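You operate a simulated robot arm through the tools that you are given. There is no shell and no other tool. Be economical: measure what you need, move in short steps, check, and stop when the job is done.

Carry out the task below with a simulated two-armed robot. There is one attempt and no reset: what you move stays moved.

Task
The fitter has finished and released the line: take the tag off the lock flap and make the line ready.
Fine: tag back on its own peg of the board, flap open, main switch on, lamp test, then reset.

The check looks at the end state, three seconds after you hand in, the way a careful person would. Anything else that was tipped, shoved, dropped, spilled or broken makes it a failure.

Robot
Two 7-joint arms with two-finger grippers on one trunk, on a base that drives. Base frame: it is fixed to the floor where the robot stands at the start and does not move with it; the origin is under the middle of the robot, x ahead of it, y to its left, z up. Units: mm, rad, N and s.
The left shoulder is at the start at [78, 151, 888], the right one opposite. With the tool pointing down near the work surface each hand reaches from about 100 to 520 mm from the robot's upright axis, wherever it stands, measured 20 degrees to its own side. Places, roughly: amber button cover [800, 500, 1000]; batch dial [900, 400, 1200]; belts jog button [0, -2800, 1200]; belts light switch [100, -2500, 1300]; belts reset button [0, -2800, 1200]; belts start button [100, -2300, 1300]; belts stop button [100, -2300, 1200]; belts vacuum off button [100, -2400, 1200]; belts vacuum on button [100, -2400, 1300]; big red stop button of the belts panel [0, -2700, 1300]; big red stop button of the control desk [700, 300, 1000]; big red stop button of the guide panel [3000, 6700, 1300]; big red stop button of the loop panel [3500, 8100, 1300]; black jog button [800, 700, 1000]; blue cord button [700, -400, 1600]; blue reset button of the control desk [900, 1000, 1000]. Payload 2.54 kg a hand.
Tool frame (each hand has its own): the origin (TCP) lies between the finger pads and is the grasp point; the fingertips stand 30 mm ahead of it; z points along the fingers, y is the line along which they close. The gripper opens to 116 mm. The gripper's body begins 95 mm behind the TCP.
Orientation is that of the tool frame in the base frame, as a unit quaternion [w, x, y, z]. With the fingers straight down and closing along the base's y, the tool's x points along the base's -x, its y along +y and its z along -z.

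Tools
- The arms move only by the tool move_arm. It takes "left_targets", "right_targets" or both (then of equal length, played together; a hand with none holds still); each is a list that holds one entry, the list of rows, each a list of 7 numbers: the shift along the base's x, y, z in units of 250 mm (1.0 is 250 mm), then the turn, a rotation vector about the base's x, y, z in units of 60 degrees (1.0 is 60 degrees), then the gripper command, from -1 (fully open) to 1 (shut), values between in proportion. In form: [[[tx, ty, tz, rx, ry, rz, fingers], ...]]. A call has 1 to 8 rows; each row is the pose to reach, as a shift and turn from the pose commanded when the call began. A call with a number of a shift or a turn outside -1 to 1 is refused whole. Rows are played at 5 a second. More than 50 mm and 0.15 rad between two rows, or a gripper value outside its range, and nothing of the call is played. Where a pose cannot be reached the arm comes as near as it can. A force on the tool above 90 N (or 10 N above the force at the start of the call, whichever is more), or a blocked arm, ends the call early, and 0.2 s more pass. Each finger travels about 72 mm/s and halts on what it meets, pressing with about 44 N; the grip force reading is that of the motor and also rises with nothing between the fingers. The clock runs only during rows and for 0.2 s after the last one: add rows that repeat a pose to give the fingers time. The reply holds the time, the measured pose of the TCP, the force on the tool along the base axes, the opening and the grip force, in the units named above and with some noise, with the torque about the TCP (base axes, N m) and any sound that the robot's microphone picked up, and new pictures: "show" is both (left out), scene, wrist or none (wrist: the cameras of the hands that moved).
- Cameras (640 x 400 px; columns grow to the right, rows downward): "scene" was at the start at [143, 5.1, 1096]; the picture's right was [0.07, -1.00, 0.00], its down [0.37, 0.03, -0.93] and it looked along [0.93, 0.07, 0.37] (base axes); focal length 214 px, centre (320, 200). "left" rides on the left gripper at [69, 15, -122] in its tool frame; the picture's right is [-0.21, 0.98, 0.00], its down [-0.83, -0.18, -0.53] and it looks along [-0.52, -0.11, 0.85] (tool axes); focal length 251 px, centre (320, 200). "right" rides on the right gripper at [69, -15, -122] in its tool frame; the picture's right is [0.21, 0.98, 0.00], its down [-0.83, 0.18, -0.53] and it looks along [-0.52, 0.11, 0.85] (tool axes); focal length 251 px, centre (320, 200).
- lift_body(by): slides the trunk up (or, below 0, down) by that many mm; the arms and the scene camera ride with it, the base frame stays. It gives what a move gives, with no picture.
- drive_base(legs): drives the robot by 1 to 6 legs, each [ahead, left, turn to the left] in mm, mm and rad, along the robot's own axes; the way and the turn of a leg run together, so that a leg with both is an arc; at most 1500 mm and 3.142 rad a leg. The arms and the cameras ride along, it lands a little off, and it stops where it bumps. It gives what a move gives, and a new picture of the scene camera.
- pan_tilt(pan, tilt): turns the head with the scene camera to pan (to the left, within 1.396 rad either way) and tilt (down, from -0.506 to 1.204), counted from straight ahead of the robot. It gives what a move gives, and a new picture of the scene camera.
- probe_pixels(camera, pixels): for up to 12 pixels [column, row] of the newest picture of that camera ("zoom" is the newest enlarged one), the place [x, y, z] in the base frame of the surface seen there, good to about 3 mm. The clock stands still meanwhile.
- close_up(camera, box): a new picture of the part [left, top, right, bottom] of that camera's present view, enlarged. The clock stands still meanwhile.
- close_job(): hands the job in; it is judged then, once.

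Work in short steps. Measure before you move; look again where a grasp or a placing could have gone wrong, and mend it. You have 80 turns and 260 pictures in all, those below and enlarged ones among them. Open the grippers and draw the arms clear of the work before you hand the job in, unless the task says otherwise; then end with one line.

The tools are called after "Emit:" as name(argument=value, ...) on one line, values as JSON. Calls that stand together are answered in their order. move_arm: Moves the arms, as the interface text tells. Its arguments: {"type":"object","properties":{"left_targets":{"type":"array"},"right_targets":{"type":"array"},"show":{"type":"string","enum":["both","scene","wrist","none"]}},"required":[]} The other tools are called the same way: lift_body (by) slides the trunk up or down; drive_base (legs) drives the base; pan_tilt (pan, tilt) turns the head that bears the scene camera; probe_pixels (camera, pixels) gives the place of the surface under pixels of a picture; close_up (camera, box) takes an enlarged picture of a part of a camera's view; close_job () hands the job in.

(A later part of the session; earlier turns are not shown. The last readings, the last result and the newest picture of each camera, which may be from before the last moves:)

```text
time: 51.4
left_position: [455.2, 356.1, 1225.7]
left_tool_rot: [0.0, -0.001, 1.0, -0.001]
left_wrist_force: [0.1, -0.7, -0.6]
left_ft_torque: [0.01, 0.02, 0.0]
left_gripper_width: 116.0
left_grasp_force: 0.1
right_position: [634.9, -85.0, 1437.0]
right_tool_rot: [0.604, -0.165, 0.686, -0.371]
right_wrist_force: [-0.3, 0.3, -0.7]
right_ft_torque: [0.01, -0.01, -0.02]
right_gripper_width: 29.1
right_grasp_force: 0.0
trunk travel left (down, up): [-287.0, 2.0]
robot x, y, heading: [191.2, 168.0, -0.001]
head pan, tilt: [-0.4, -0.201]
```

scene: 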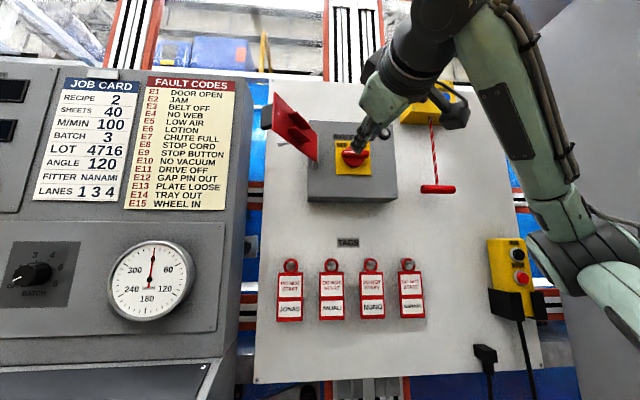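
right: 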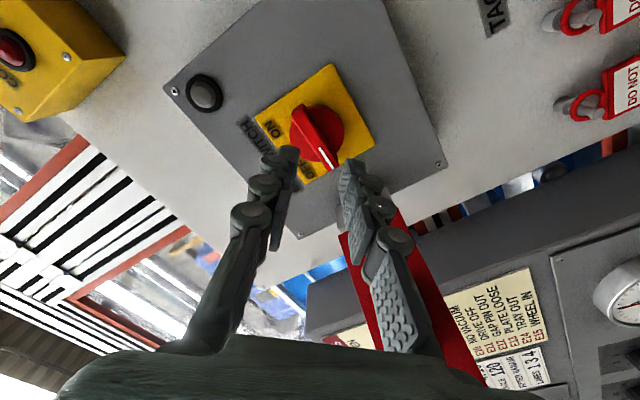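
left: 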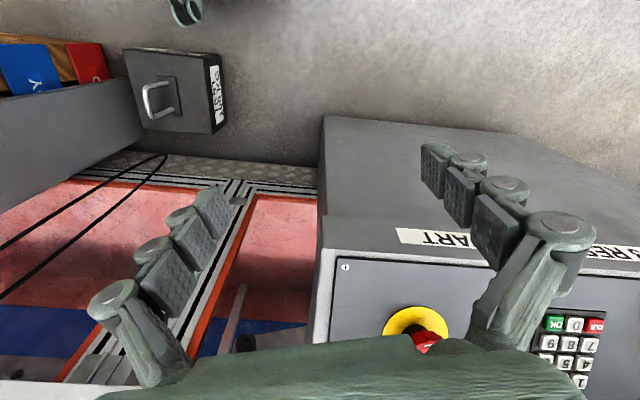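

The first 45° went well; second 45° now.

Emit:
move_arm(right_targets=[[[0, 0, 0, -0.125, 0.04, 0, 0.3], [0, 0, 0, -0.25, 0.08, 0, 0.3], [0, 0, 0, -0.375, 0.12, 0, 0.3], [0, 0, 0, -0.5, 0.16, 0, 0.3], [0, 0, 0, -0.62, 0.199, 0, 0.3], [0, 0, 0, -0.714, 0.229, 0, 0.3], [0, 0, 0, -0.714, 0.229, 0, 0.3]]])

Emit:
close_up(camera="right", box=[220, 60, 420, 230])

```text
time: 53.0
left_position: [454.3, 354.8, 1227.4]
left_tool_rot: [0.0, -0.001, 1.0, -0.001]
left_wrist_force: [0.7, 0.1, -0.1]
left_ft_torque: [0.04, -0.02, -0.01]
left_gripper_width: 116.0
left_grasp_force: 0.0
right_position: [633.1, -85.8, 1436.7]
right_tool_rot: [-0.417, 0.415, -0.57, 0.573]
right_wrist_force: [0.3, 0.3, 0.4]
right_ft_torque: [0.0, 0.01, -0.01]
right_gripper_width: 40.6
right_grasp_force: 0.1
trunk travel left (down, up): [-287.0, 2.0]
robot x, y, heading: [191.6, 168.4, -0.003]
head pan, tilt: [-0.4, -0.201]
```

scene: 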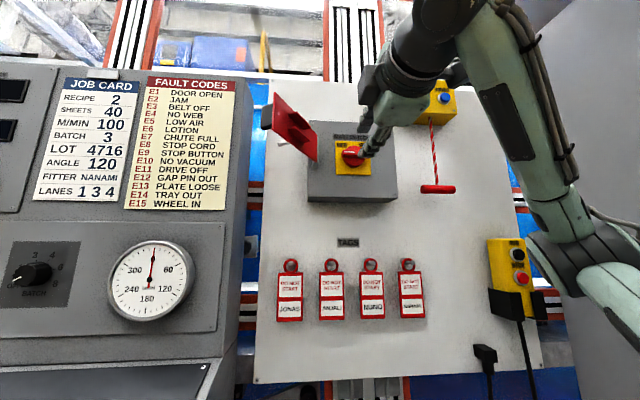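
right: 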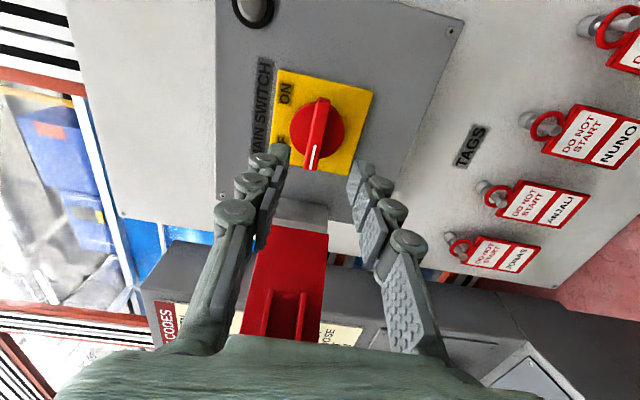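

```text
2.35 times, centred on (320, 145) of right
```

zoom: 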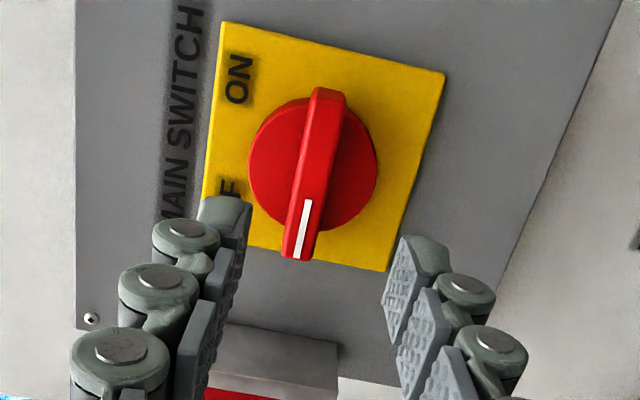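

Aligned over the bar. Advance 65 mm and close.

Emit:
move_arm(right_targets=[[[0.1, -0.032, 0, 0, 0, 0, 0.3], [0.2, -0.064, 0, 0, 0, 0, 0.3], [0.2475, -0.0795, 0, 0, 0, 0, 0.3], [0.2475, -0.0795, 0, 0, 0, 0, 0.3], [0.2475, -0.0795, 0, 0, 0, 0, 0.7], [0.2475, -0.0795, 0, 0, 0, 0, 1], [0.2475, -0.0795, 0, 0, 0, 0, 1]]])

```text
time: 54.6
left_position: [454.7, 356.5, 1225.4]
left_tool_rot: [0.0, -0.001, 1.0, -0.001]
left_wrist_force: [1.2, 0.6, -0.2]
left_ft_torque: [-0.04, 0.0, -0.03]
left_gripper_width: 116.0
left_grasp_force: 0.0
right_position: [694.9, -104.0, 1440.2]
right_tool_rot: [-0.421, 0.413, -0.568, 0.574]
right_wrist_force: [13.6, -4.4, 30.0]
right_ft_torque: [-0.23, -0.64, 0.45]
right_gripper_width: 12.0
right_grasp_force: 38.7
trunk travel left (down, up): [-287.0, 2.0]
robot x, y, heading: [189.3, 164.0, 0.004]
head pan, tilt: [-0.4, -0.201]
```

scene: 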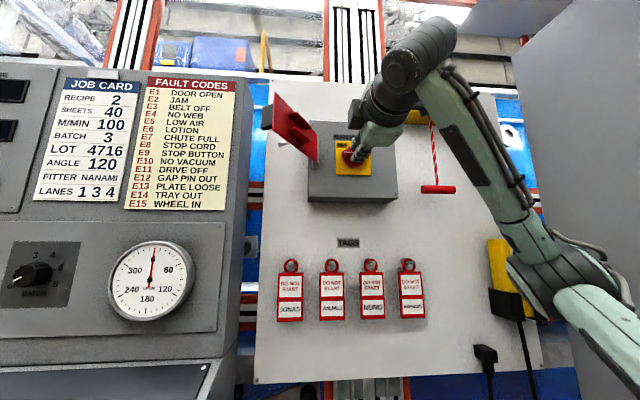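
right: 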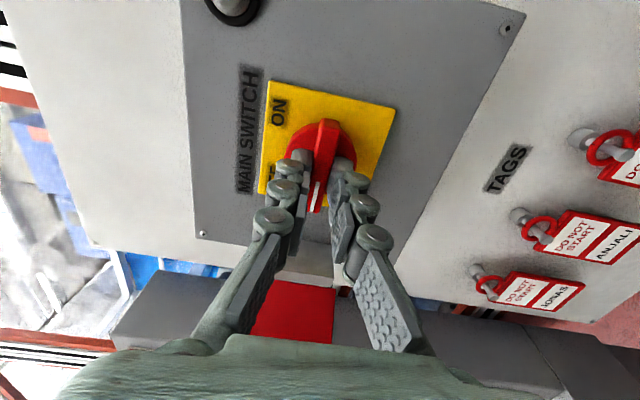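

Gripped (12 mm); the hand was pulled up 3.5 mm, so I follow that and turn +45° clockwise.

Emit:
move_arm(right_targets=[[[0, 0, 0.014, 0, 0, 0, 1], [0, 0, 0.014, 0.125, -0.04, 0, 1], [0, 0, 0.014, 0.25, -0.08, 0, 1], [0, 0, 0.014, 0.375, -0.12, 0, 1], [0, 0, 0.014, 0.5, -0.16, 0, 1], [0, 0, 0.014, 0.62, -0.199, 0, 1], [0, 0, 0.014, 0.714, -0.229, 0, 1]]])

```text
time: 56.2
left_position: [454.5, 356.0, 1227.7]
left_tool_rot: [0.0, -0.001, 1.0, -0.001]
left_wrist_force: [0.5, 0.9, 0.4]
left_ft_torque: [0.02, 0.01, -0.01]
left_gripper_width: 116.0
left_grasp_force: 0.0
right_position: [695.6, -104.4, 1440.6]
right_tool_rot: [0.605, -0.163, 0.686, -0.37]
right_wrist_force: [2.1, -2.0, 10.2]
right_ft_torque: [-0.2, -0.73, 0.46]
right_gripper_width: 12.0
right_grasp_force: 39.4
trunk travel left (down, up): [-287.0, 2.0]
robot x, y, heading: [190.2, 168.0, 0.003]
head pan, tilt: [-0.4, -0.201]
```

scene: 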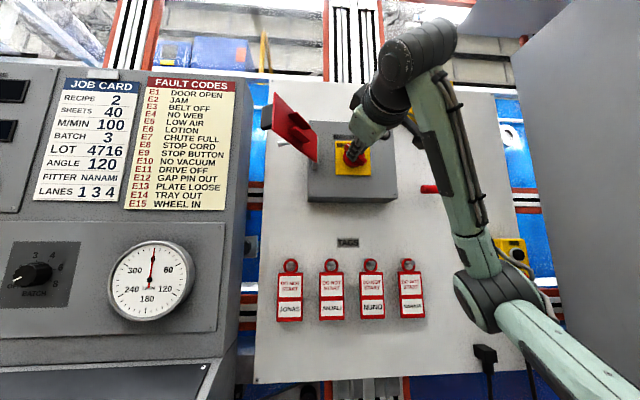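
right: 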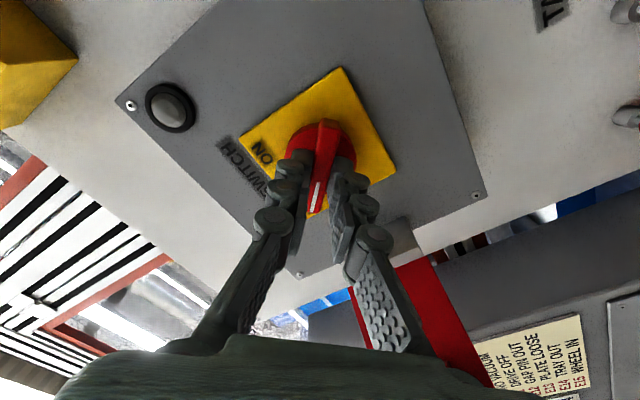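

Knob turned 45°, torque small (no stop). Turn the next 45°.

Emit:
move_arm(right_targets=[[[0, 0, 0, 0.125, -0.04, 0, 1], [0, 0, 0, 0.25, -0.08, 0, 1], [0, 0, 0, 0.375, -0.12, 0, 1], [0, 0, 0, 0.5, -0.16, 0, 1], [0, 0, 0, 0.62, -0.199, 0, 1], [0, 0, 0, 0.714, -0.229, 0, 1], [0, 0, 0, 0.714, -0.229, 0, 1]]])

Emit:
close_up(camera="right", box=[160, 60, 420, 250])

```text
time: 57.8
left_position: [454.2, 354.9, 1226.2]
left_tool_rot: [-0.001, 0.0, 1.0, -0.001]
left_wrist_force: [0.5, 0.4, 0.2]
left_ft_torque: [0.03, -0.02, 0.02]
left_gripper_width: 115.8
left_grasp_force: 0.1
right_position: [694.1, -105.2, 1440.5]
right_tool_rot: [0.699, 0.113, 0.697, -0.111]
right_wrist_force: [4.1, -4.6, 16.3]
right_ft_torque: [-0.43, -1.04, -0.09]
right_gripper_width: 12.0
right_grasp_force: 39.0
trunk travel left (down, up): [-287.0, 2.0]
robot x, y, heading: [191.4, 163.8, -0.002]
head pan, tilt: [-0.4, -0.201]
```

scene: 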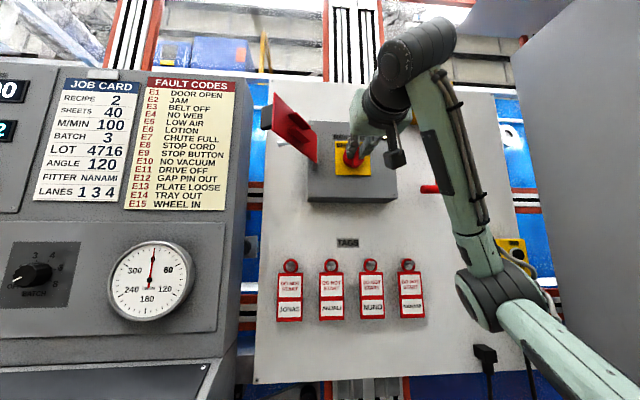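
right: 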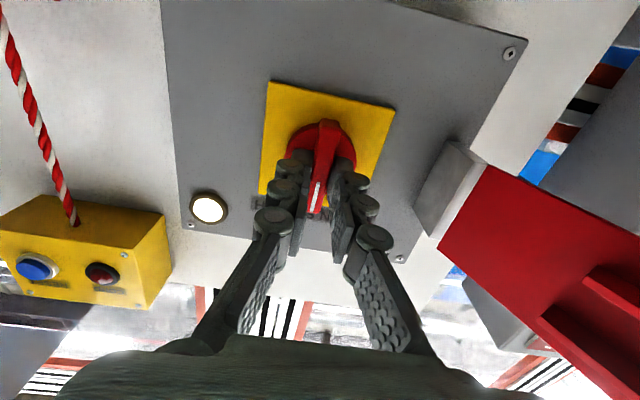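

```text
2.11 times, centred on (290, 155) of right
```

zoom: 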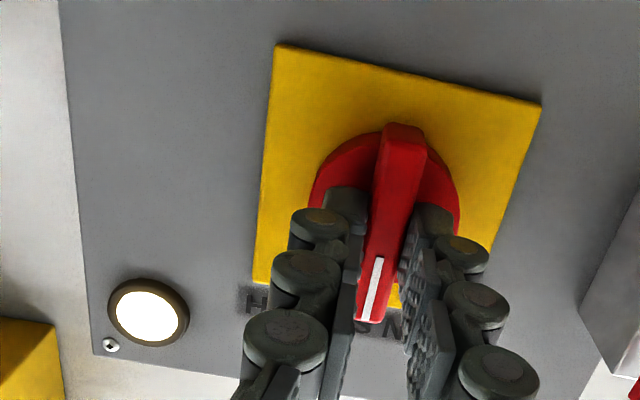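

The lamp lit up and displays came on: main switch is ON. I release and withdraw.

Emit:
move_arm(right_targets=[[[0, 0, 0, 0, 0, 0, 0.6], [0, 0, 0, 0, 0, 0, 0.2], [0, 0, 0, 0, 0, 0, 0.2], [-0.1, 0.032, 0, 0, 0, 0, 0.2], [-0.2, 0.064, 0, 0, 0, 0, 0.2], [-0.3, 0.096, 0, 0, 0, 0, 0.2], [-0.32, -0.06, 0, 0, 0, 0, 0.2], [-0.34, -0.22, 0, 0, 0, 0, 0.2]]])

Emit:
close_up(camera="scene", box=[260, 80, 420, 216])

```text
time: 59.6
left_position: [454.5, 355.5, 1225.8]
left_tool_rot: [0.001, -0.002, 1.0, -0.001]
left_wrist_force: [0.1, 0.5, -0.3]
left_ft_torque: [0.04, -0.01, -0.01]
left_gripper_width: 116.4
left_grasp_force: 0.0
right_position: [609.3, -160.8, 1438.8]
right_tool_rot: [0.699, 0.11, 0.698, -0.11]
right_wrist_force: [0.8, 0.4, 0.5]
right_ft_torque: [0.03, -0.02, -0.01]
right_gripper_width: 46.4
right_grasp_force: 0.1
trunk travel left (down, up): [-287.0, 2.0]
robot x, y, heading: [188.9, 165.9, -0.002]
head pan, tilt: [-0.4, -0.201]
```

scene: 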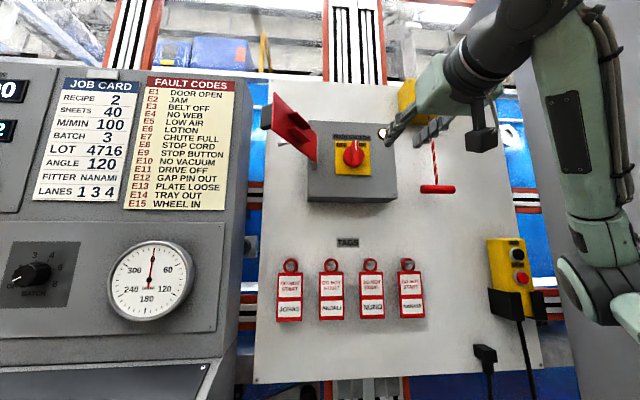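
right: 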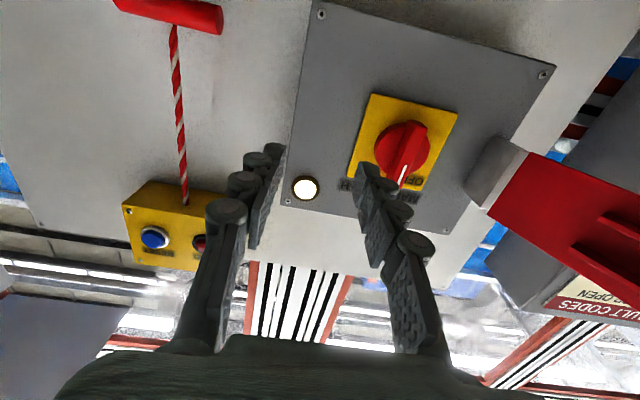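

```text
2.94 times, centred on (340, 148) of scene
```

zoom: 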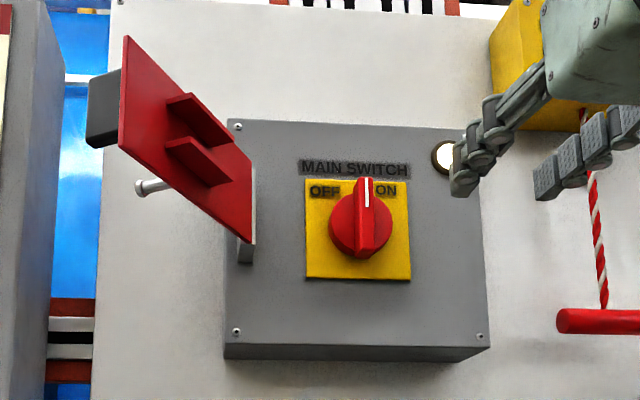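

Switch mark points up to ON and the lamp is lit; flap stays open. I back the robot away and turn the head to the desk.

Emit:
drive_base(legs=[[-260, 0, 0]])

Emit:
pan_tilt(pan=0.5, tilt=0.3)

```text
time: 61.4
left_position: [233.9, 351.2, 1226.3]
left_tool_rot: [0.002, 0.004, 1.0, -0.002]
left_wrist_force: [0.7, -0.7, 0.8]
left_ft_torque: [0.03, 0.1, -0.03]
left_gripper_width: 116.0
left_grasp_force: 0.1
right_position: [384.5, -163.8, 1440.4]
right_tool_rot: [0.7, 0.115, 0.696, -0.114]
right_wrist_force: [0.9, 0.0, -0.2]
right_ft_torque: [0.0, -0.03, -0.04]
right_gripper_width: 46.5
right_grasp_force: 0.1
trunk travel left (down, up): [-287.0, 2.0]
robot x, y, heading: [-32.7, 163.9, -0.01]
head pan, tilt: [-0.4, -0.201]
stopped in leg 1: the robot was blocked; the commanded pose is now the measured one
```

scene: 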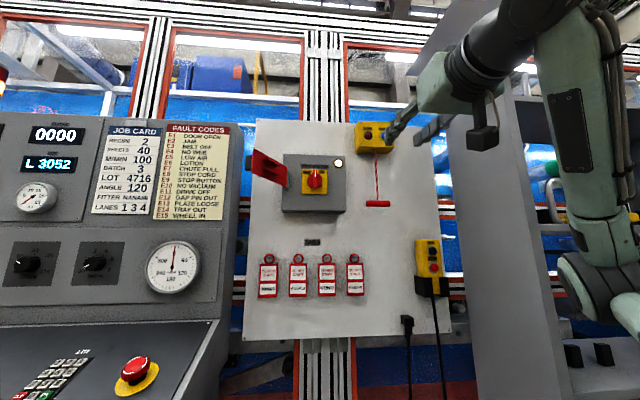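

```text
time: 62.6
left_position: [233.3, 352.0, 1225.9]
left_tool_rot: [0.002, 0.005, 1.0, -0.002]
left_wrist_force: [0.4, -0.3, 0.8]
left_ft_torque: [-0.02, -0.02, 0.0]
left_gripper_width: 116.0
left_grasp_force: 0.0
right_position: [383.4, -165.3, 1442.3]
right_tool_rot: [0.701, 0.114, 0.695, -0.113]
right_wrist_force: [-0.1, -0.3, -0.4]
right_ft_torque: [0.04, -0.01, 0.01]
right_gripper_width: 46.3
right_grasp_force: 0.1
trunk travel left (down, up): [-287.0, 2.0]
robot x, y, heading: [-32.5, 162.9, 0.0]
head pan, tilt: [0.499, 0.3]
```

scene: 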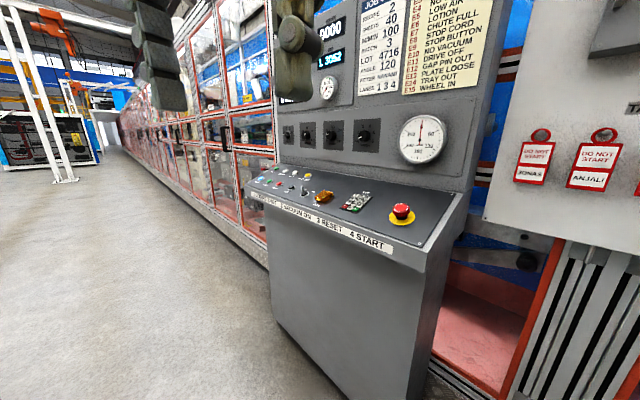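

The base was blocked after 225 mm back. I look around to see what it met.

Emit:
pan_tilt(pan=-1.39, tilt=0.5)

Emit:
pan_tilt(pan=1.39, tilt=0.6)

```text
time: 64.4
left_position: [232.7, 352.3, 1225.6]
left_tool_rot: [0.002, 0.003, 1.0, -0.001]
left_wrist_force: [0.7, -0.2, 0.0]
left_ft_torque: [-0.01, -0.01, -0.02]
left_gripper_width: 115.8
left_grasp_force: 0.1
right_position: [380.9, -164.8, 1442.0]
right_tool_rot: [0.7, 0.114, 0.696, -0.113]
right_wrist_force: [0.4, 0.5, 0.5]
right_ft_torque: [-0.01, -0.01, 0.02]
right_gripper_width: 46.5
right_grasp_force: 0.0
trunk travel left (down, up): [-287.0, 2.0]
robot x, y, heading: [-34.2, 162.6, -0.009]
head pan, tilt: [-1.389, 0.499]
```

scene: 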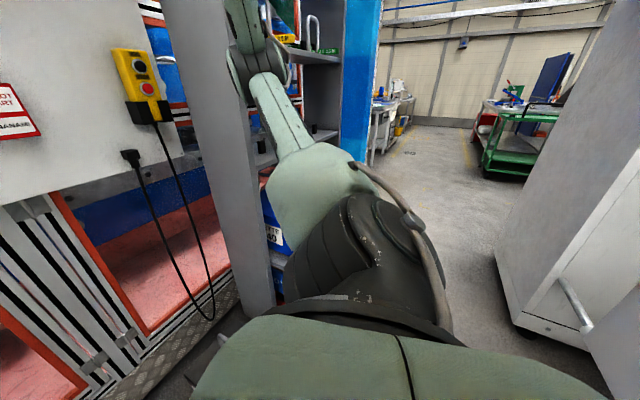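

```text
time: 66.9
left_position: [232.9, 350.8, 1226.9]
left_tool_rot: [0.002, 0.003, 1.0, -0.001]
left_wrist_force: [-0.4, 0.1, -0.3]
left_ft_torque: [-0.04, 0.01, -0.01]
left_gripper_width: 116.0
left_grasp_force: 0.2
right_position: [381.4, -163.9, 1441.7]
right_tool_rot: [0.7, 0.114, 0.696, -0.113]
right_wrist_force: [-0.5, 0.8, -0.5]
right_ft_torque: [-0.02, -0.01, -0.02]
right_gripper_width: 46.4
right_grasp_force: 0.0
trunk travel left (down, up): [-287.0, 2.0]
robot x, y, heading: [-33.6, 168.3, -0.01]
head pan, tilt: [1.389, 0.6]
```

scene: 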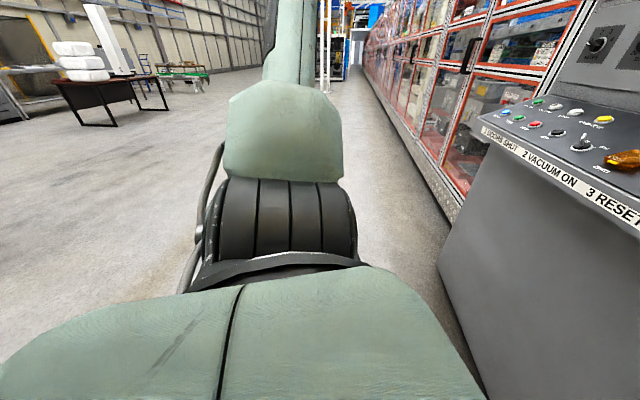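

Probe the cabinet and the elbow/post spacing.

Emit:
pan_tilt(pan=-1.39, tilt=0.5)

Emit:
probe_pixels(camera="scene", pixels=[[515, 320], [500, 240], [560, 330], [600, 100], [550, 150], [245, 100], [265, 100], [270, 30], [215, 150], [265, 250], [450, 250], [600, 380]])

```text
time: 69.3
left_position: [231.9, 351.8, 1226.8]
left_tool_rot: [0.001, 0.004, 1.0, -0.002]
left_wrist_force: [-0.1, -0.7, -0.2]
left_ft_torque: [0.0, 0.01, 0.02]
left_gripper_width: 115.9
left_grasp_force: 0.0
right_position: [382.2, -164.0, 1442.6]
right_tool_rot: [0.7, 0.115, 0.696, -0.114]
right_wrist_force: [-0.2, -0.7, -0.4]
right_ft_torque: [0.02, 0.01, 0.0]
right_gripper_width: 46.4
right_grasp_force: 0.1
trunk travel left (down, up): [-287.0, 2.0]
robot x, y, heading: [-33.2, 159.7, -0.01]
head pan, tilt: [-1.389, 0.499]
```

scene: 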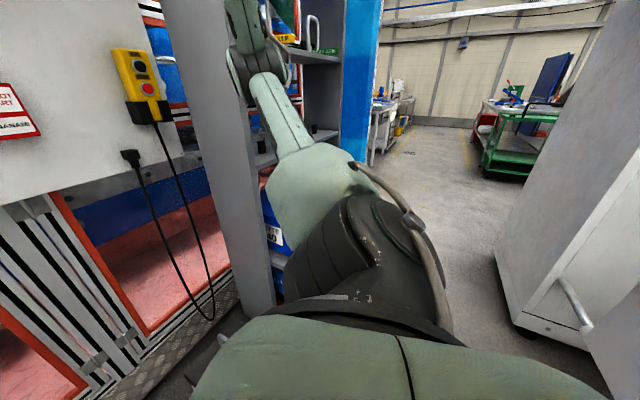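

```text
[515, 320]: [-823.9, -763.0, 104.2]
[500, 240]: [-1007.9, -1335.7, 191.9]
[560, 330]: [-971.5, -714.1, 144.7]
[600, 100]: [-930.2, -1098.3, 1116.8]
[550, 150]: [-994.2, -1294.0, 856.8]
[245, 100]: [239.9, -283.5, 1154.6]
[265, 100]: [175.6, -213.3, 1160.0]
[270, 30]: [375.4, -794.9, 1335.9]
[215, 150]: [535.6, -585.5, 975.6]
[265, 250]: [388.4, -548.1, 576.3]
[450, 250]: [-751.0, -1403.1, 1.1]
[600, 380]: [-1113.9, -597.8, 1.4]
```

No contact visible at the arm or the cabinet; something behind stopped the base. I go ahead 40 mm off it, then fold the right hand down so it stays clear of the console.

Emit:
drive_base(legs=[[40, 0, 0]])

Emit:
move_arm(right_targets=[[[0, -0.05, -0.08, 0.038, 0.119, 0, 0.2], [0, -0.1, -0.16, 0.076, 0.238, 0, 0.2], [0, -0.15, -0.24, 0.115, 0.357, 0, 0.2], [0, -0.2, -0.32, 0.153, 0.476, 0, 0.2], [0, -0.25, -0.4, 0.191, 0.595, 0, 0.2], [0, -0.3, -0.48, 0.229, 0.714, 0, 0.2], [0, -0.35, -0.56, 0.267, 0.833, 0, 0.2], [0, -0.4, -0.64, 0.305, 0.952, 0, 0.2]]], show="none")

Emit:
move_arm(right_targets=[[[0, 0, -0.08, 0.038, 0.119, 0, 0.2], [0, 0, -0.16, 0.076, 0.238, 0, 0.2], [0, 0, -0.24, 0.115, 0.357, 0, 0.2], [0, 0, -0.32, 0.153, 0.476, 0, 0.2]]], show="scene")

```text
time: 70.2
left_position: [273.9, 350.9, 1225.5]
left_tool_rot: [0.001, 0.005, 1.0, -0.001]
left_wrist_force: [-0.1, -0.9, -0.2]
left_ft_torque: [0.01, 0.1, -0.02]
left_gripper_width: 116.0
left_grasp_force: 0.1
right_position: [423.4, -164.4, 1441.7]
right_tool_rot: [0.699, 0.114, 0.697, -0.114]
right_wrist_force: [1.3, -0.4, -0.4]
right_ft_torque: [0.01, -0.03, -0.04]
right_gripper_width: 46.5
right_grasp_force: 0.0
trunk travel left (down, up): [-287.0, 2.0]
robot x, y, heading: [10.6, 169.0, -0.007]
head pan, tilt: [-1.389, 0.499]
```

scene: 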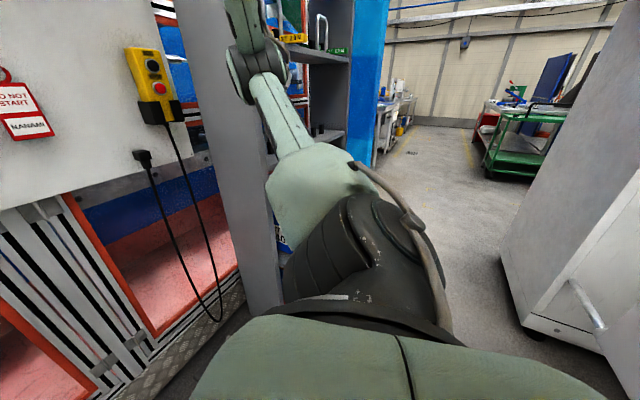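

```text
time: 72.0
left_position: [273.2, 351.4, 1226.2]
left_tool_rot: [0.001, 0.004, 1.0, -0.002]
left_wrist_force: [0.3, -0.1, -0.1]
left_ft_torque: [-0.01, -0.02, 0.02]
left_gripper_width: 116.0
left_grasp_force: 0.0
right_position: [424.0, -265.2, 1281.7]
right_tool_rot: [0.258, 0.152, 0.953, -0.045]
right_wrist_force: [-0.9, 0.3, -0.3]
right_ft_torque: [0.01, 0.0, -0.01]
right_gripper_width: 46.6
right_grasp_force: 0.0
trunk travel left (down, up): [-287.0, 2.0]
robot x, y, heading: [4.7, 160.7, -0.004]
head pan, tilt: [-1.389, 0.499]
```

```text
time: 73.0
left_position: [272.8, 351.8, 1226.0]
left_tool_rot: [0.001, 0.004, 1.0, -0.002]
left_wrist_force: [0.2, 0.3, 0.5]
left_ft_torque: [0.03, 0.01, 0.01]
left_gripper_width: 116.1
left_grasp_force: 0.1
right_position: [438.8, -261.2, 1194.5]
right_tool_rot: [0.002, 0.156, 0.988, -0.007]
right_wrist_force: [-0.5, 0.8, 0.4]
right_ft_torque: [0.01, -0.02, 0.03]
right_gripper_width: 46.1
right_grasp_force: 0.1
right hand out of reach, approached as far as the arm can: row 1, 2, 3, 4
trunk travel left (down, up): [-287.0, 2.0]
robot x, y, heading: [2.8, 166.1, -0.008]
head pan, tilt: [-1.389, 0.499]
```

scene: 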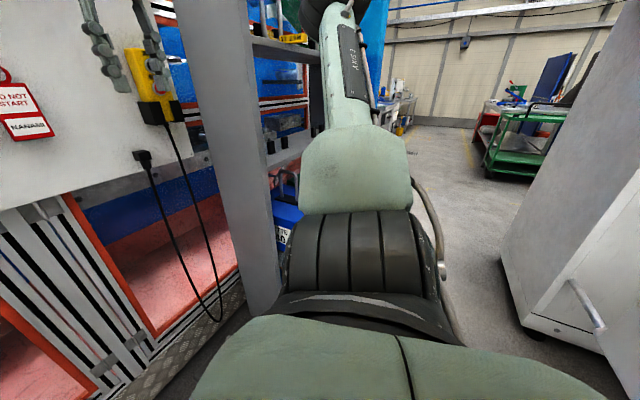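

Right hand folded. Now drive left and look at the desk from nearer.

Emit:
drive_base(legs=[[0, 400, 0]])

Emit:
pan_tilt(pan=0.0, tilt=0.4)

```text
time: 74.3
left_position: [273.1, 374.3, 1227.0]
left_tool_rot: [0.001, 0.0, 1.0, -0.002]
left_wrist_force: [-0.3, -0.3, -0.1]
left_ft_torque: [0.02, 0.02, 0.01]
left_gripper_width: 115.9
left_grasp_force: 0.1
right_position: [443.8, -236.2, 1195.6]
right_tool_rot: [0.003, 0.151, 0.988, -0.007]
right_wrist_force: [0.6, 1.0, 1.1]
right_ft_torque: [-0.03, 0.0, 0.0]
right_gripper_width: 46.3
right_grasp_force: 0.3
trunk travel left (down, up): [-287.0, 2.0]
robot x, y, heading: [7.1, 188.1, -0.001]
head pan, tilt: [-1.389, 0.499]
stopped in leg 1: the robot was blocked; the commanded pose is now the measured one
```

scene: 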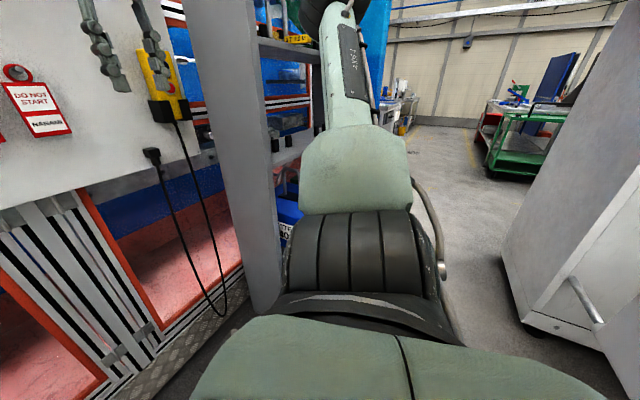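

```text
time: 75.8
left_position: [271.2, 372.3, 1227.7]
left_tool_rot: [0.002, 0.001, 1.0, -0.001]
left_wrist_force: [0.3, -0.1, 0.2]
left_ft_torque: [0.01, -0.01, -0.01]
left_gripper_width: 116.1
left_grasp_force: 0.0
right_position: [440.9, -236.6, 1195.0]
right_tool_rot: [0.003, 0.151, 0.988, -0.005]
right_wrist_force: [-0.3, 0.1, -0.3]
right_ft_torque: [0.01, 0.02, 0.0]
right_gripper_width: 46.3
right_grasp_force: 0.1
trunk travel left (down, up): [-287.0, 2.0]
robot x, y, heading: [9.1, 190.1, 0.001]
head pan, tilt: [0.0, 0.4]
```

scene: 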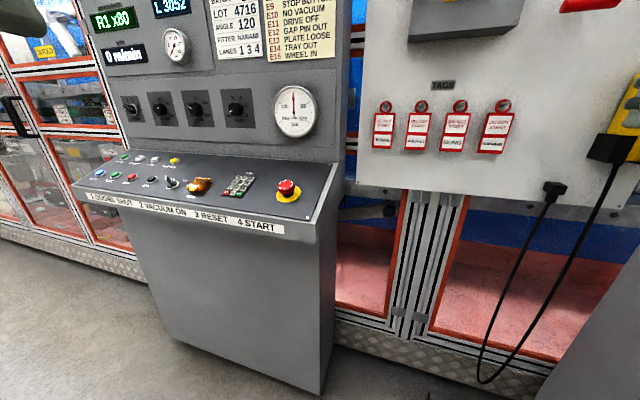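

Blocked to the left too; look down-left for what stands there.

Emit:
pan_tilt(pan=1.39, tilt=1.2)

Emit:
pan_tilt(pan=1.39, tilt=0.3)

```text
time: 77.3
left_position: [272.0, 373.6, 1227.1]
left_tool_rot: [0.002, -0.001, 1.0, -0.001]
left_wrist_force: [-0.6, 0.1, 0.5]
left_ft_torque: [0.01, -0.03, -0.03]
left_gripper_width: 115.9
left_grasp_force: 0.0
right_position: [440.7, -236.4, 1195.4]
right_tool_rot: [0.003, 0.151, 0.989, -0.007]
right_wrist_force: [0.2, -0.4, 0.7]
right_ft_torque: [0.0, -0.02, -0.01]
right_gripper_width: 46.5
right_grasp_force: 0.0
trunk travel left (down, up): [-287.0, 2.0]
robot x, y, heading: [11.4, 188.6, -0.003]
head pan, tilt: [1.389, 1.201]
```

scene: 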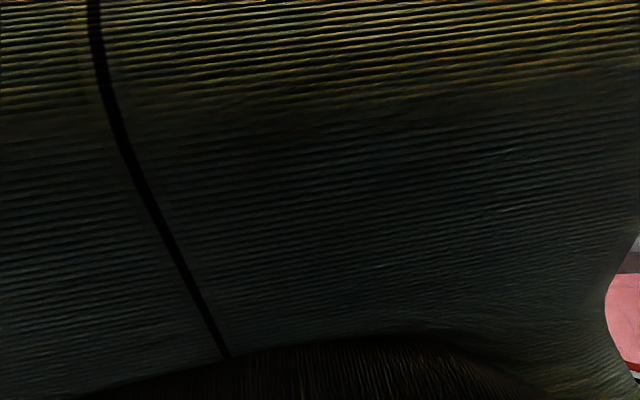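

```text
time: 78.5
left_position: [272.6, 373.3, 1227.0]
left_tool_rot: [0.002, 0.0, 1.0, -0.001]
left_wrist_force: [-0.6, -0.3, -0.1]
left_ft_torque: [0.01, -0.03, -0.01]
left_gripper_width: 116.1
left_grasp_force: 0.1
right_position: [440.3, -237.5, 1194.9]
right_tool_rot: [0.003, 0.151, 0.989, -0.006]
right_wrist_force: [0.6, -0.3, -0.9]
right_ft_torque: [0.03, 0.0, 0.01]
right_gripper_width: 46.6
right_grasp_force: 0.1
trunk travel left (down, up): [-287.0, 2.0]
robot x, y, heading: [5.7, 187.2, -0.002]
head pan, tilt: [1.389, 0.3]
```

scene: 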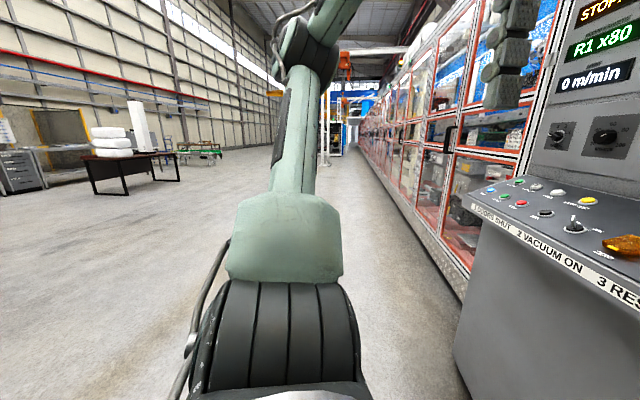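

Nothing shows on the left, so the obstacle is hidden at the rear-left. I go forward 150 mm first, then left, away from it.

Emit:
drive_base(legs=[[150, 0, 0], [0, 350, 0]])

Emit:
pan_tilt(pan=0.0, tilt=0.5)

```text
time: 83.5
left_position: [422.8, 728.4, 1227.0]
left_tool_rot: [0.001, -0.001, 1.0, -0.003]
left_wrist_force: [-0.2, -0.1, 0.5]
left_ft_torque: [-0.03, -0.01, -0.01]
left_gripper_width: 115.9
left_grasp_force: 0.2
right_position: [593.4, 118.6, 1196.5]
right_tool_rot: [0.003, 0.15, 0.989, -0.008]
right_wrist_force: [-0.8, 0.2, 0.7]
right_ft_torque: [-0.04, 0.03, 0.0]
right_gripper_width: 46.2
right_grasp_force: 0.0
trunk travel left (down, up): [-287.0, 2.0]
robot x, y, heading: [161.6, 539.5, 0.003]
head pan, tilt: [1.389, 0.3]
```

scene: 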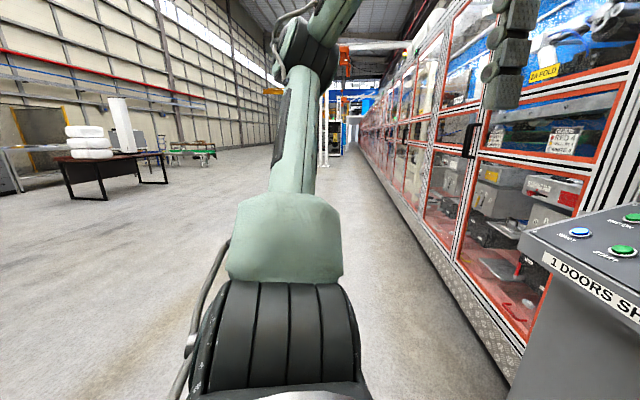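

```text
time: 85.0
left_position: [423.0, 727.2, 1226.2]
left_tool_rot: [0.001, -0.001, 1.0, -0.003]
left_wrist_force: [0.3, -0.6, 0.7]
left_ft_torque: [0.0, 0.01, 0.02]
left_gripper_width: 115.8
left_grasp_force: 0.1
right_position: [593.9, 117.7, 1196.3]
right_tool_rot: [0.004, 0.15, 0.989, -0.007]
right_wrist_force: [0.3, 0.4, 0.6]
right_ft_torque: [0.0, 0.01, 0.0]
right_gripper_width: 46.5
right_grasp_force: 0.1
trunk travel left (down, up): [-287.0, 2.0]
robot x, y, heading: [158.7, 539.2, 0.001]
head pan, tilt: [0.0, 0.499]
```

scene: 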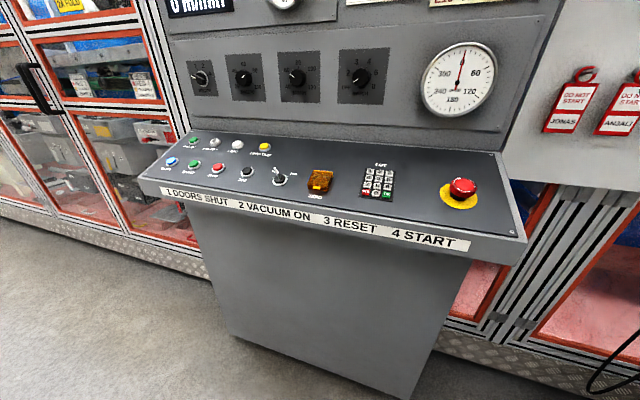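

Good view of the desk. Zoom on the buttons.

Emit:
close_up(camera="scene", box=[150, 125, 350, 225])

Emit:
probe_pixels(camera="scene", pixels=[[172, 161], [194, 166], [218, 168], [246, 173], [279, 172], [193, 140], [215, 143], [237, 145], [265, 147], [320, 180], [150, 175], [290, 205]])

```text
3.20 times, centred on (250, 175) of scene
```

zoom: 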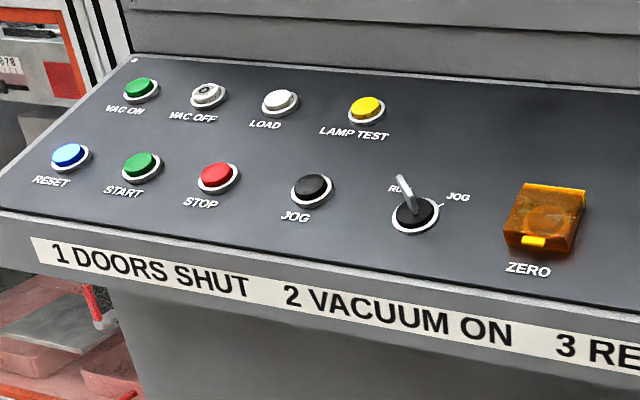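

```text
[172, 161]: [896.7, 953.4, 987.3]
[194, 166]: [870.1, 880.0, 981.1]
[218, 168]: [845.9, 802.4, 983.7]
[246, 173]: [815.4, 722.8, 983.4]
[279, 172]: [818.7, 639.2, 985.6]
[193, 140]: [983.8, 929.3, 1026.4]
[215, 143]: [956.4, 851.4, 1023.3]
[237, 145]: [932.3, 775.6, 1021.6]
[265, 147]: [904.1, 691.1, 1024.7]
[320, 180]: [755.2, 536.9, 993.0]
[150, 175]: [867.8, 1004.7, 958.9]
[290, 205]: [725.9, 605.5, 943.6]
```

LAMP TEST (yellow) at (904,691,1025); RESET (blue) at (897,953,987); desk slope ~23.5°. I draw the right hand back, turn square to the desk, then drive in front of it.

Emit:
move_arm(right_targets=[[[-0.15, 0, 0, 0, 0, 0, 0.2], [-0.3, 0, 0, 0, 0, 0, 0.2], [-0.45, 0, 0, 0, 0, 0, 0.2], [-0.6, 0, 0, 0, 0, 0, 0.2], [-0.75, 0, 0, 0, 0, 0, 0.2]]], show="none")

Emit:
drive_base(legs=[[0, 0, -0.339], [0, 339, 0], [150, 0, 0]])

Emit:
pan_tilt(pan=0.2, tilt=0.8)

```text
time: 86.2
left_position: [424.0, 727.5, 1227.0]
left_tool_rot: [0.002, -0.001, 1.0, -0.002]
left_wrist_force: [-0.1, -0.4, 0.1]
left_ft_torque: [0.02, -0.03, -0.02]
left_gripper_width: 116.1
left_grasp_force: 0.1
right_position: [517.0, 212.7, 1140.1]
right_tool_rot: [0.003, 0.152, 0.988, -0.006]
right_wrist_force: [0.6, -0.2, 0.4]
right_ft_torque: [0.0, 0.05, -0.03]
right_gripper_width: 46.4
right_grasp_force: 0.1
right hand out of reach, approached as far as the arm can: row 1, 2, 3, 4, 5
trunk travel left (down, up): [-287.0, 2.0]
robot x, y, heading: [159.0, 537.5, 0.001]
head pan, tilt: [0.0, 0.499]
```

```text
time: 92.1
left_position: [725.0, 902.6, 1226.7]
left_tool_rot: [0.001, 0.166, 0.986, -0.003]
left_wrist_force: [0.2, -0.6, -0.3]
left_ft_torque: [0.01, 0.05, 0.02]
left_gripper_width: 116.1
left_grasp_force: 0.1
right_position: [641.3, 385.0, 1140.3]
right_tool_rot: [0.001, 0.314, 0.949, -0.007]
right_wrist_force: [0.7, -0.6, 0.4]
right_ft_torque: [0.01, 0.02, -0.01]
right_gripper_width: 46.7
right_grasp_force: 0.1
trunk travel left (down, up): [-287.0, 2.0]
robot x, y, heading: [412.2, 812.6, -0.335]
head pan, tilt: [0.0, 0.499]
```

scene: 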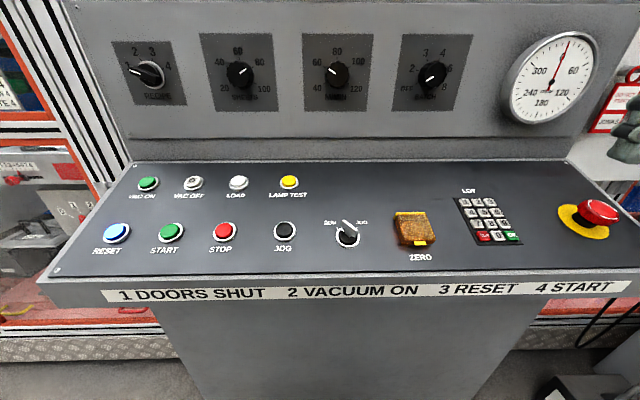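

```text
time: 92.9
left_position: [722.7, 901.4, 1226.6]
left_tool_rot: [0.001, 0.166, 0.986, -0.003]
left_wrist_force: [-0.2, 0.0, -0.3]
left_ft_torque: [-0.02, -0.01, 0.0]
left_gripper_width: 116.2
left_grasp_force: 0.0
right_position: [640.6, 386.0, 1141.0]
right_tool_rot: [0.002, 0.313, 0.95, -0.007]
right_wrist_force: [-0.7, 0.5, -0.2]
right_ft_torque: [-0.03, 0.0, 0.0]
right_gripper_width: 46.4
right_grasp_force: 0.0
trunk travel left (down, up): [-287.0, 2.0]
robot x, y, heading: [415.5, 813.7, -0.336]
head pan, tilt: [0.201, 0.799]
```

scene: 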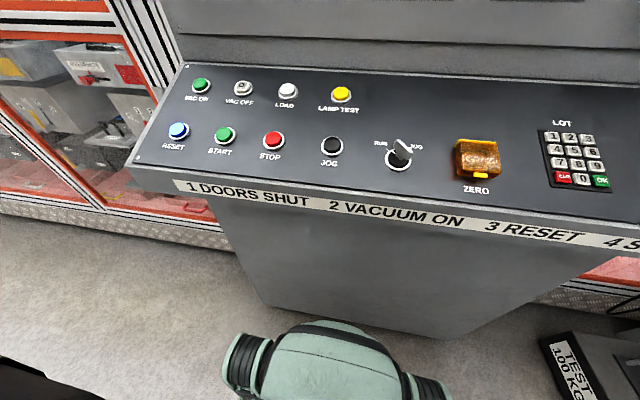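

Trunk can stay high: the left hand can reach down, and the right hand (tip 1111) stays above the desk. Drive 80 mm closer and re-measure the two buttons.

Emit:
drive_base(legs=[[80, 0, 0]])

Emit:
close_up(camera="scene", box=[100, 40, 400, 220])

```text
time: 94.0
left_position: [798.8, 876.2, 1226.4]
left_tool_rot: [0.0, 0.168, 0.986, -0.003]
left_wrist_force: [0.6, -0.6, 0.2]
left_ft_torque: [0.01, 0.04, 0.01]
left_gripper_width: 116.0
left_grasp_force: 0.0
right_position: [715.7, 359.1, 1140.9]
right_tool_rot: [0.002, 0.315, 0.949, -0.006]
right_wrist_force: [0.9, -0.4, -0.1]
right_ft_torque: [-0.03, 0.02, -0.03]
right_gripper_width: 46.2
right_grasp_force: 0.1
trunk travel left (down, up): [-287.0, 2.0]
robot x, y, heading: [482.4, 790.4, -0.335]
head pan, tilt: [0.201, 0.799]
```

scene: 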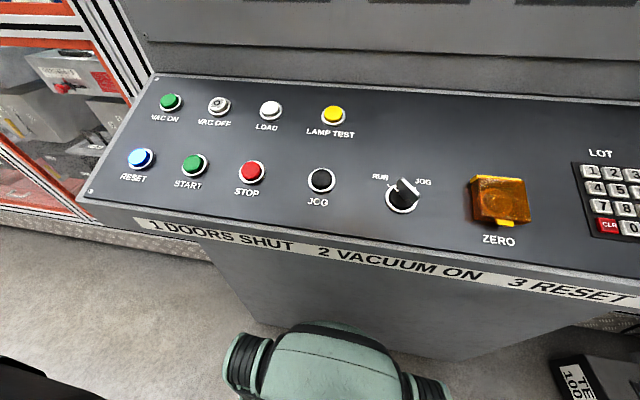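

```text
2.13 times, centred on (250, 130) of scene
```

zoom: 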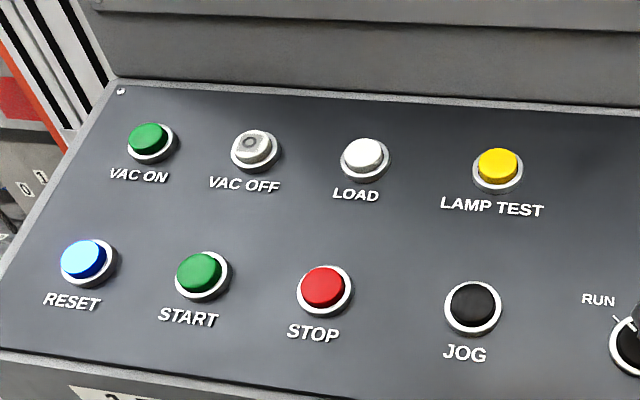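

Probe the tops of LAMP TEST and RESET.

Emit:
probe_pixels(camera="zoom", pixels=[[497, 164], [485, 164], [510, 166], [84, 257], [72, 255], [95, 260], [500, 188], [520, 240], [60, 320]])

```text
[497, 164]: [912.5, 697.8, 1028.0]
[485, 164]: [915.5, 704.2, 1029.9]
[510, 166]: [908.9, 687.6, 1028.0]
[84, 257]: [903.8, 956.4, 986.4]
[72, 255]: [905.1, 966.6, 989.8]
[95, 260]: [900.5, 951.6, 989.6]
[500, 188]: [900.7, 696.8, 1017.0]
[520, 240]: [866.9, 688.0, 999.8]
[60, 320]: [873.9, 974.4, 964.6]
```

Bring the closed left hand, tilted 23.5° to the desk normal, to 40 mm before LAMP TEST.

Emit:
move_arm(left_targets=[[[0.03, -0.11, -0.02, 0, 0, 0, 1], [0.09, -0.23, -0.09, -0.033, -0.092, 0, 1], [0.15, -0.34, -0.18, -0.065, -0.185, 0, 1], [0.21, -0.45, -0.29, -0.098, -0.277, 0, 1], [0.28, -0.57, -0.41, -0.13, -0.369, 0, 1], [0.348, -0.68, -0.537, -0.13, -0.369, 0, 1], [0.348, -0.68, -0.537, -0.13, -0.369, 0, 1]]])

```text
time: 95.0
left_position: [850.9, 774.9, 1167.7]
left_tool_rot: [0.138, 0.164, 0.976, -0.03]
left_wrist_force: [8.3, 5.3, 17.2]
left_ft_torque: [0.48, 2.89, -1.04]
left_gripper_width: 0.0
left_grasp_force: 20.7
right_position: [714.9, 359.0, 1140.6]
right_tool_rot: [0.001, 0.314, 0.949, -0.008]
right_wrist_force: [-0.5, 0.2, 0.3]
right_ft_torque: [-0.05, -0.06, -0.01]
right_gripper_width: 46.4
right_grasp_force: 0.0
trunk travel left (down, up): [-287.0, 2.0]
robot x, y, heading: [484.9, 786.8, -0.337]
head pan, tilt: [0.201, 0.799]
stopped in row 5 (left hand): the force on the tool passed its limit at 133 N (the readings are from after the stop); the commanded pose is now the measured one
```

scene: 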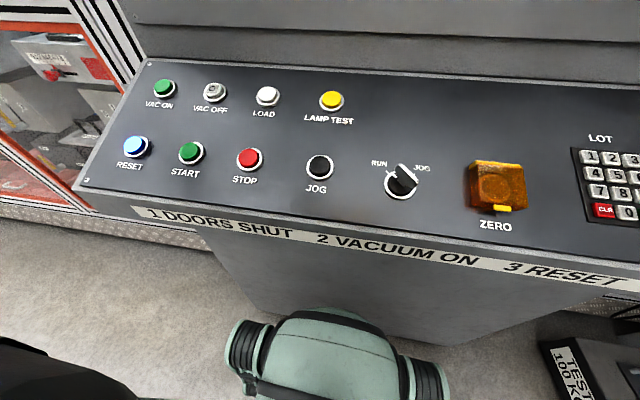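
left: 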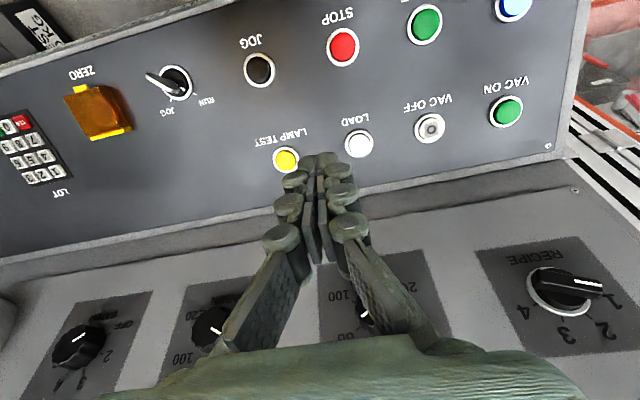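

The left hand stopped on a 133 N force. I look up to see what it touches.

Emit:
pan_tilt(pan=0.2, tilt=0.1)

Emit:
pan_tilt(pan=0.2, tilt=-0.4)

```text
time: 96.0
left_position: [853.2, 773.1, 1167.3]
left_tool_rot: [0.138, 0.163, 0.977, -0.03]
left_wrist_force: [24.3, 8.8, 55.4]
left_ft_torque: [2.15, 8.93, -2.29]
left_gripper_width: 0.0
left_grasp_force: 28.7
right_position: [713.7, 360.0, 1140.5]
right_tool_rot: [0.002, 0.315, 0.949, -0.007]
right_wrist_force: [0.8, -0.2, -0.3]
right_ft_torque: [0.03, 0.02, 0.01]
right_gripper_width: 46.5
right_grasp_force: 0.1
trunk travel left (down, up): [-287.0, 2.0]
robot x, y, heading: [486.8, 785.4, -0.336]
head pan, tilt: [0.201, 0.099]
```

scene: 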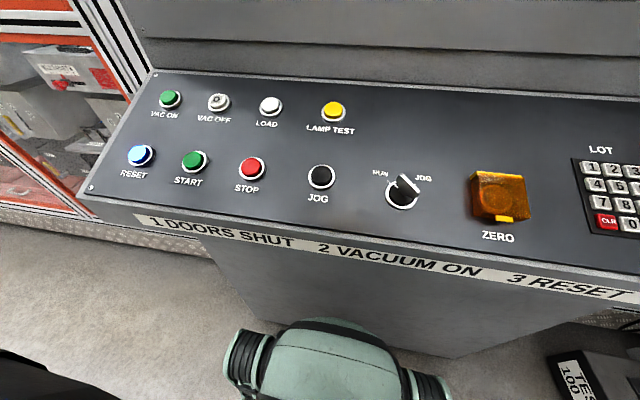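

```text
time: 97.0
left_position: [851.5, 773.8, 1168.2]
left_tool_rot: [0.137, 0.164, 0.976, -0.031]
left_wrist_force: [27.1, 9.2, 55.8]
left_ft_torque: [2.09, 9.49, -2.61]
left_gripper_width: 0.1
left_grasp_force: 28.5
right_position: [714.6, 358.4, 1140.5]
right_tool_rot: [0.002, 0.315, 0.949, -0.007]
right_wrist_force: [-0.9, 0.1, -0.2]
right_ft_torque: [-0.03, -0.01, -0.03]
right_gripper_width: 46.5
right_grasp_force: 0.0
trunk travel left (down, up): [-287.0, 2.0]
robot x, y, heading: [483.1, 785.9, -0.339]
head pan, tilt: [0.201, -0.4]
```

scene: 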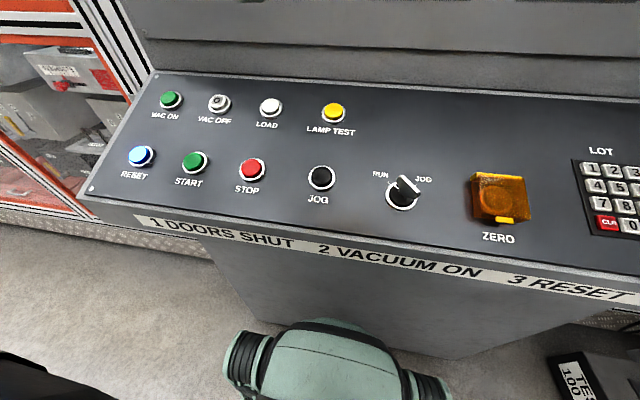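

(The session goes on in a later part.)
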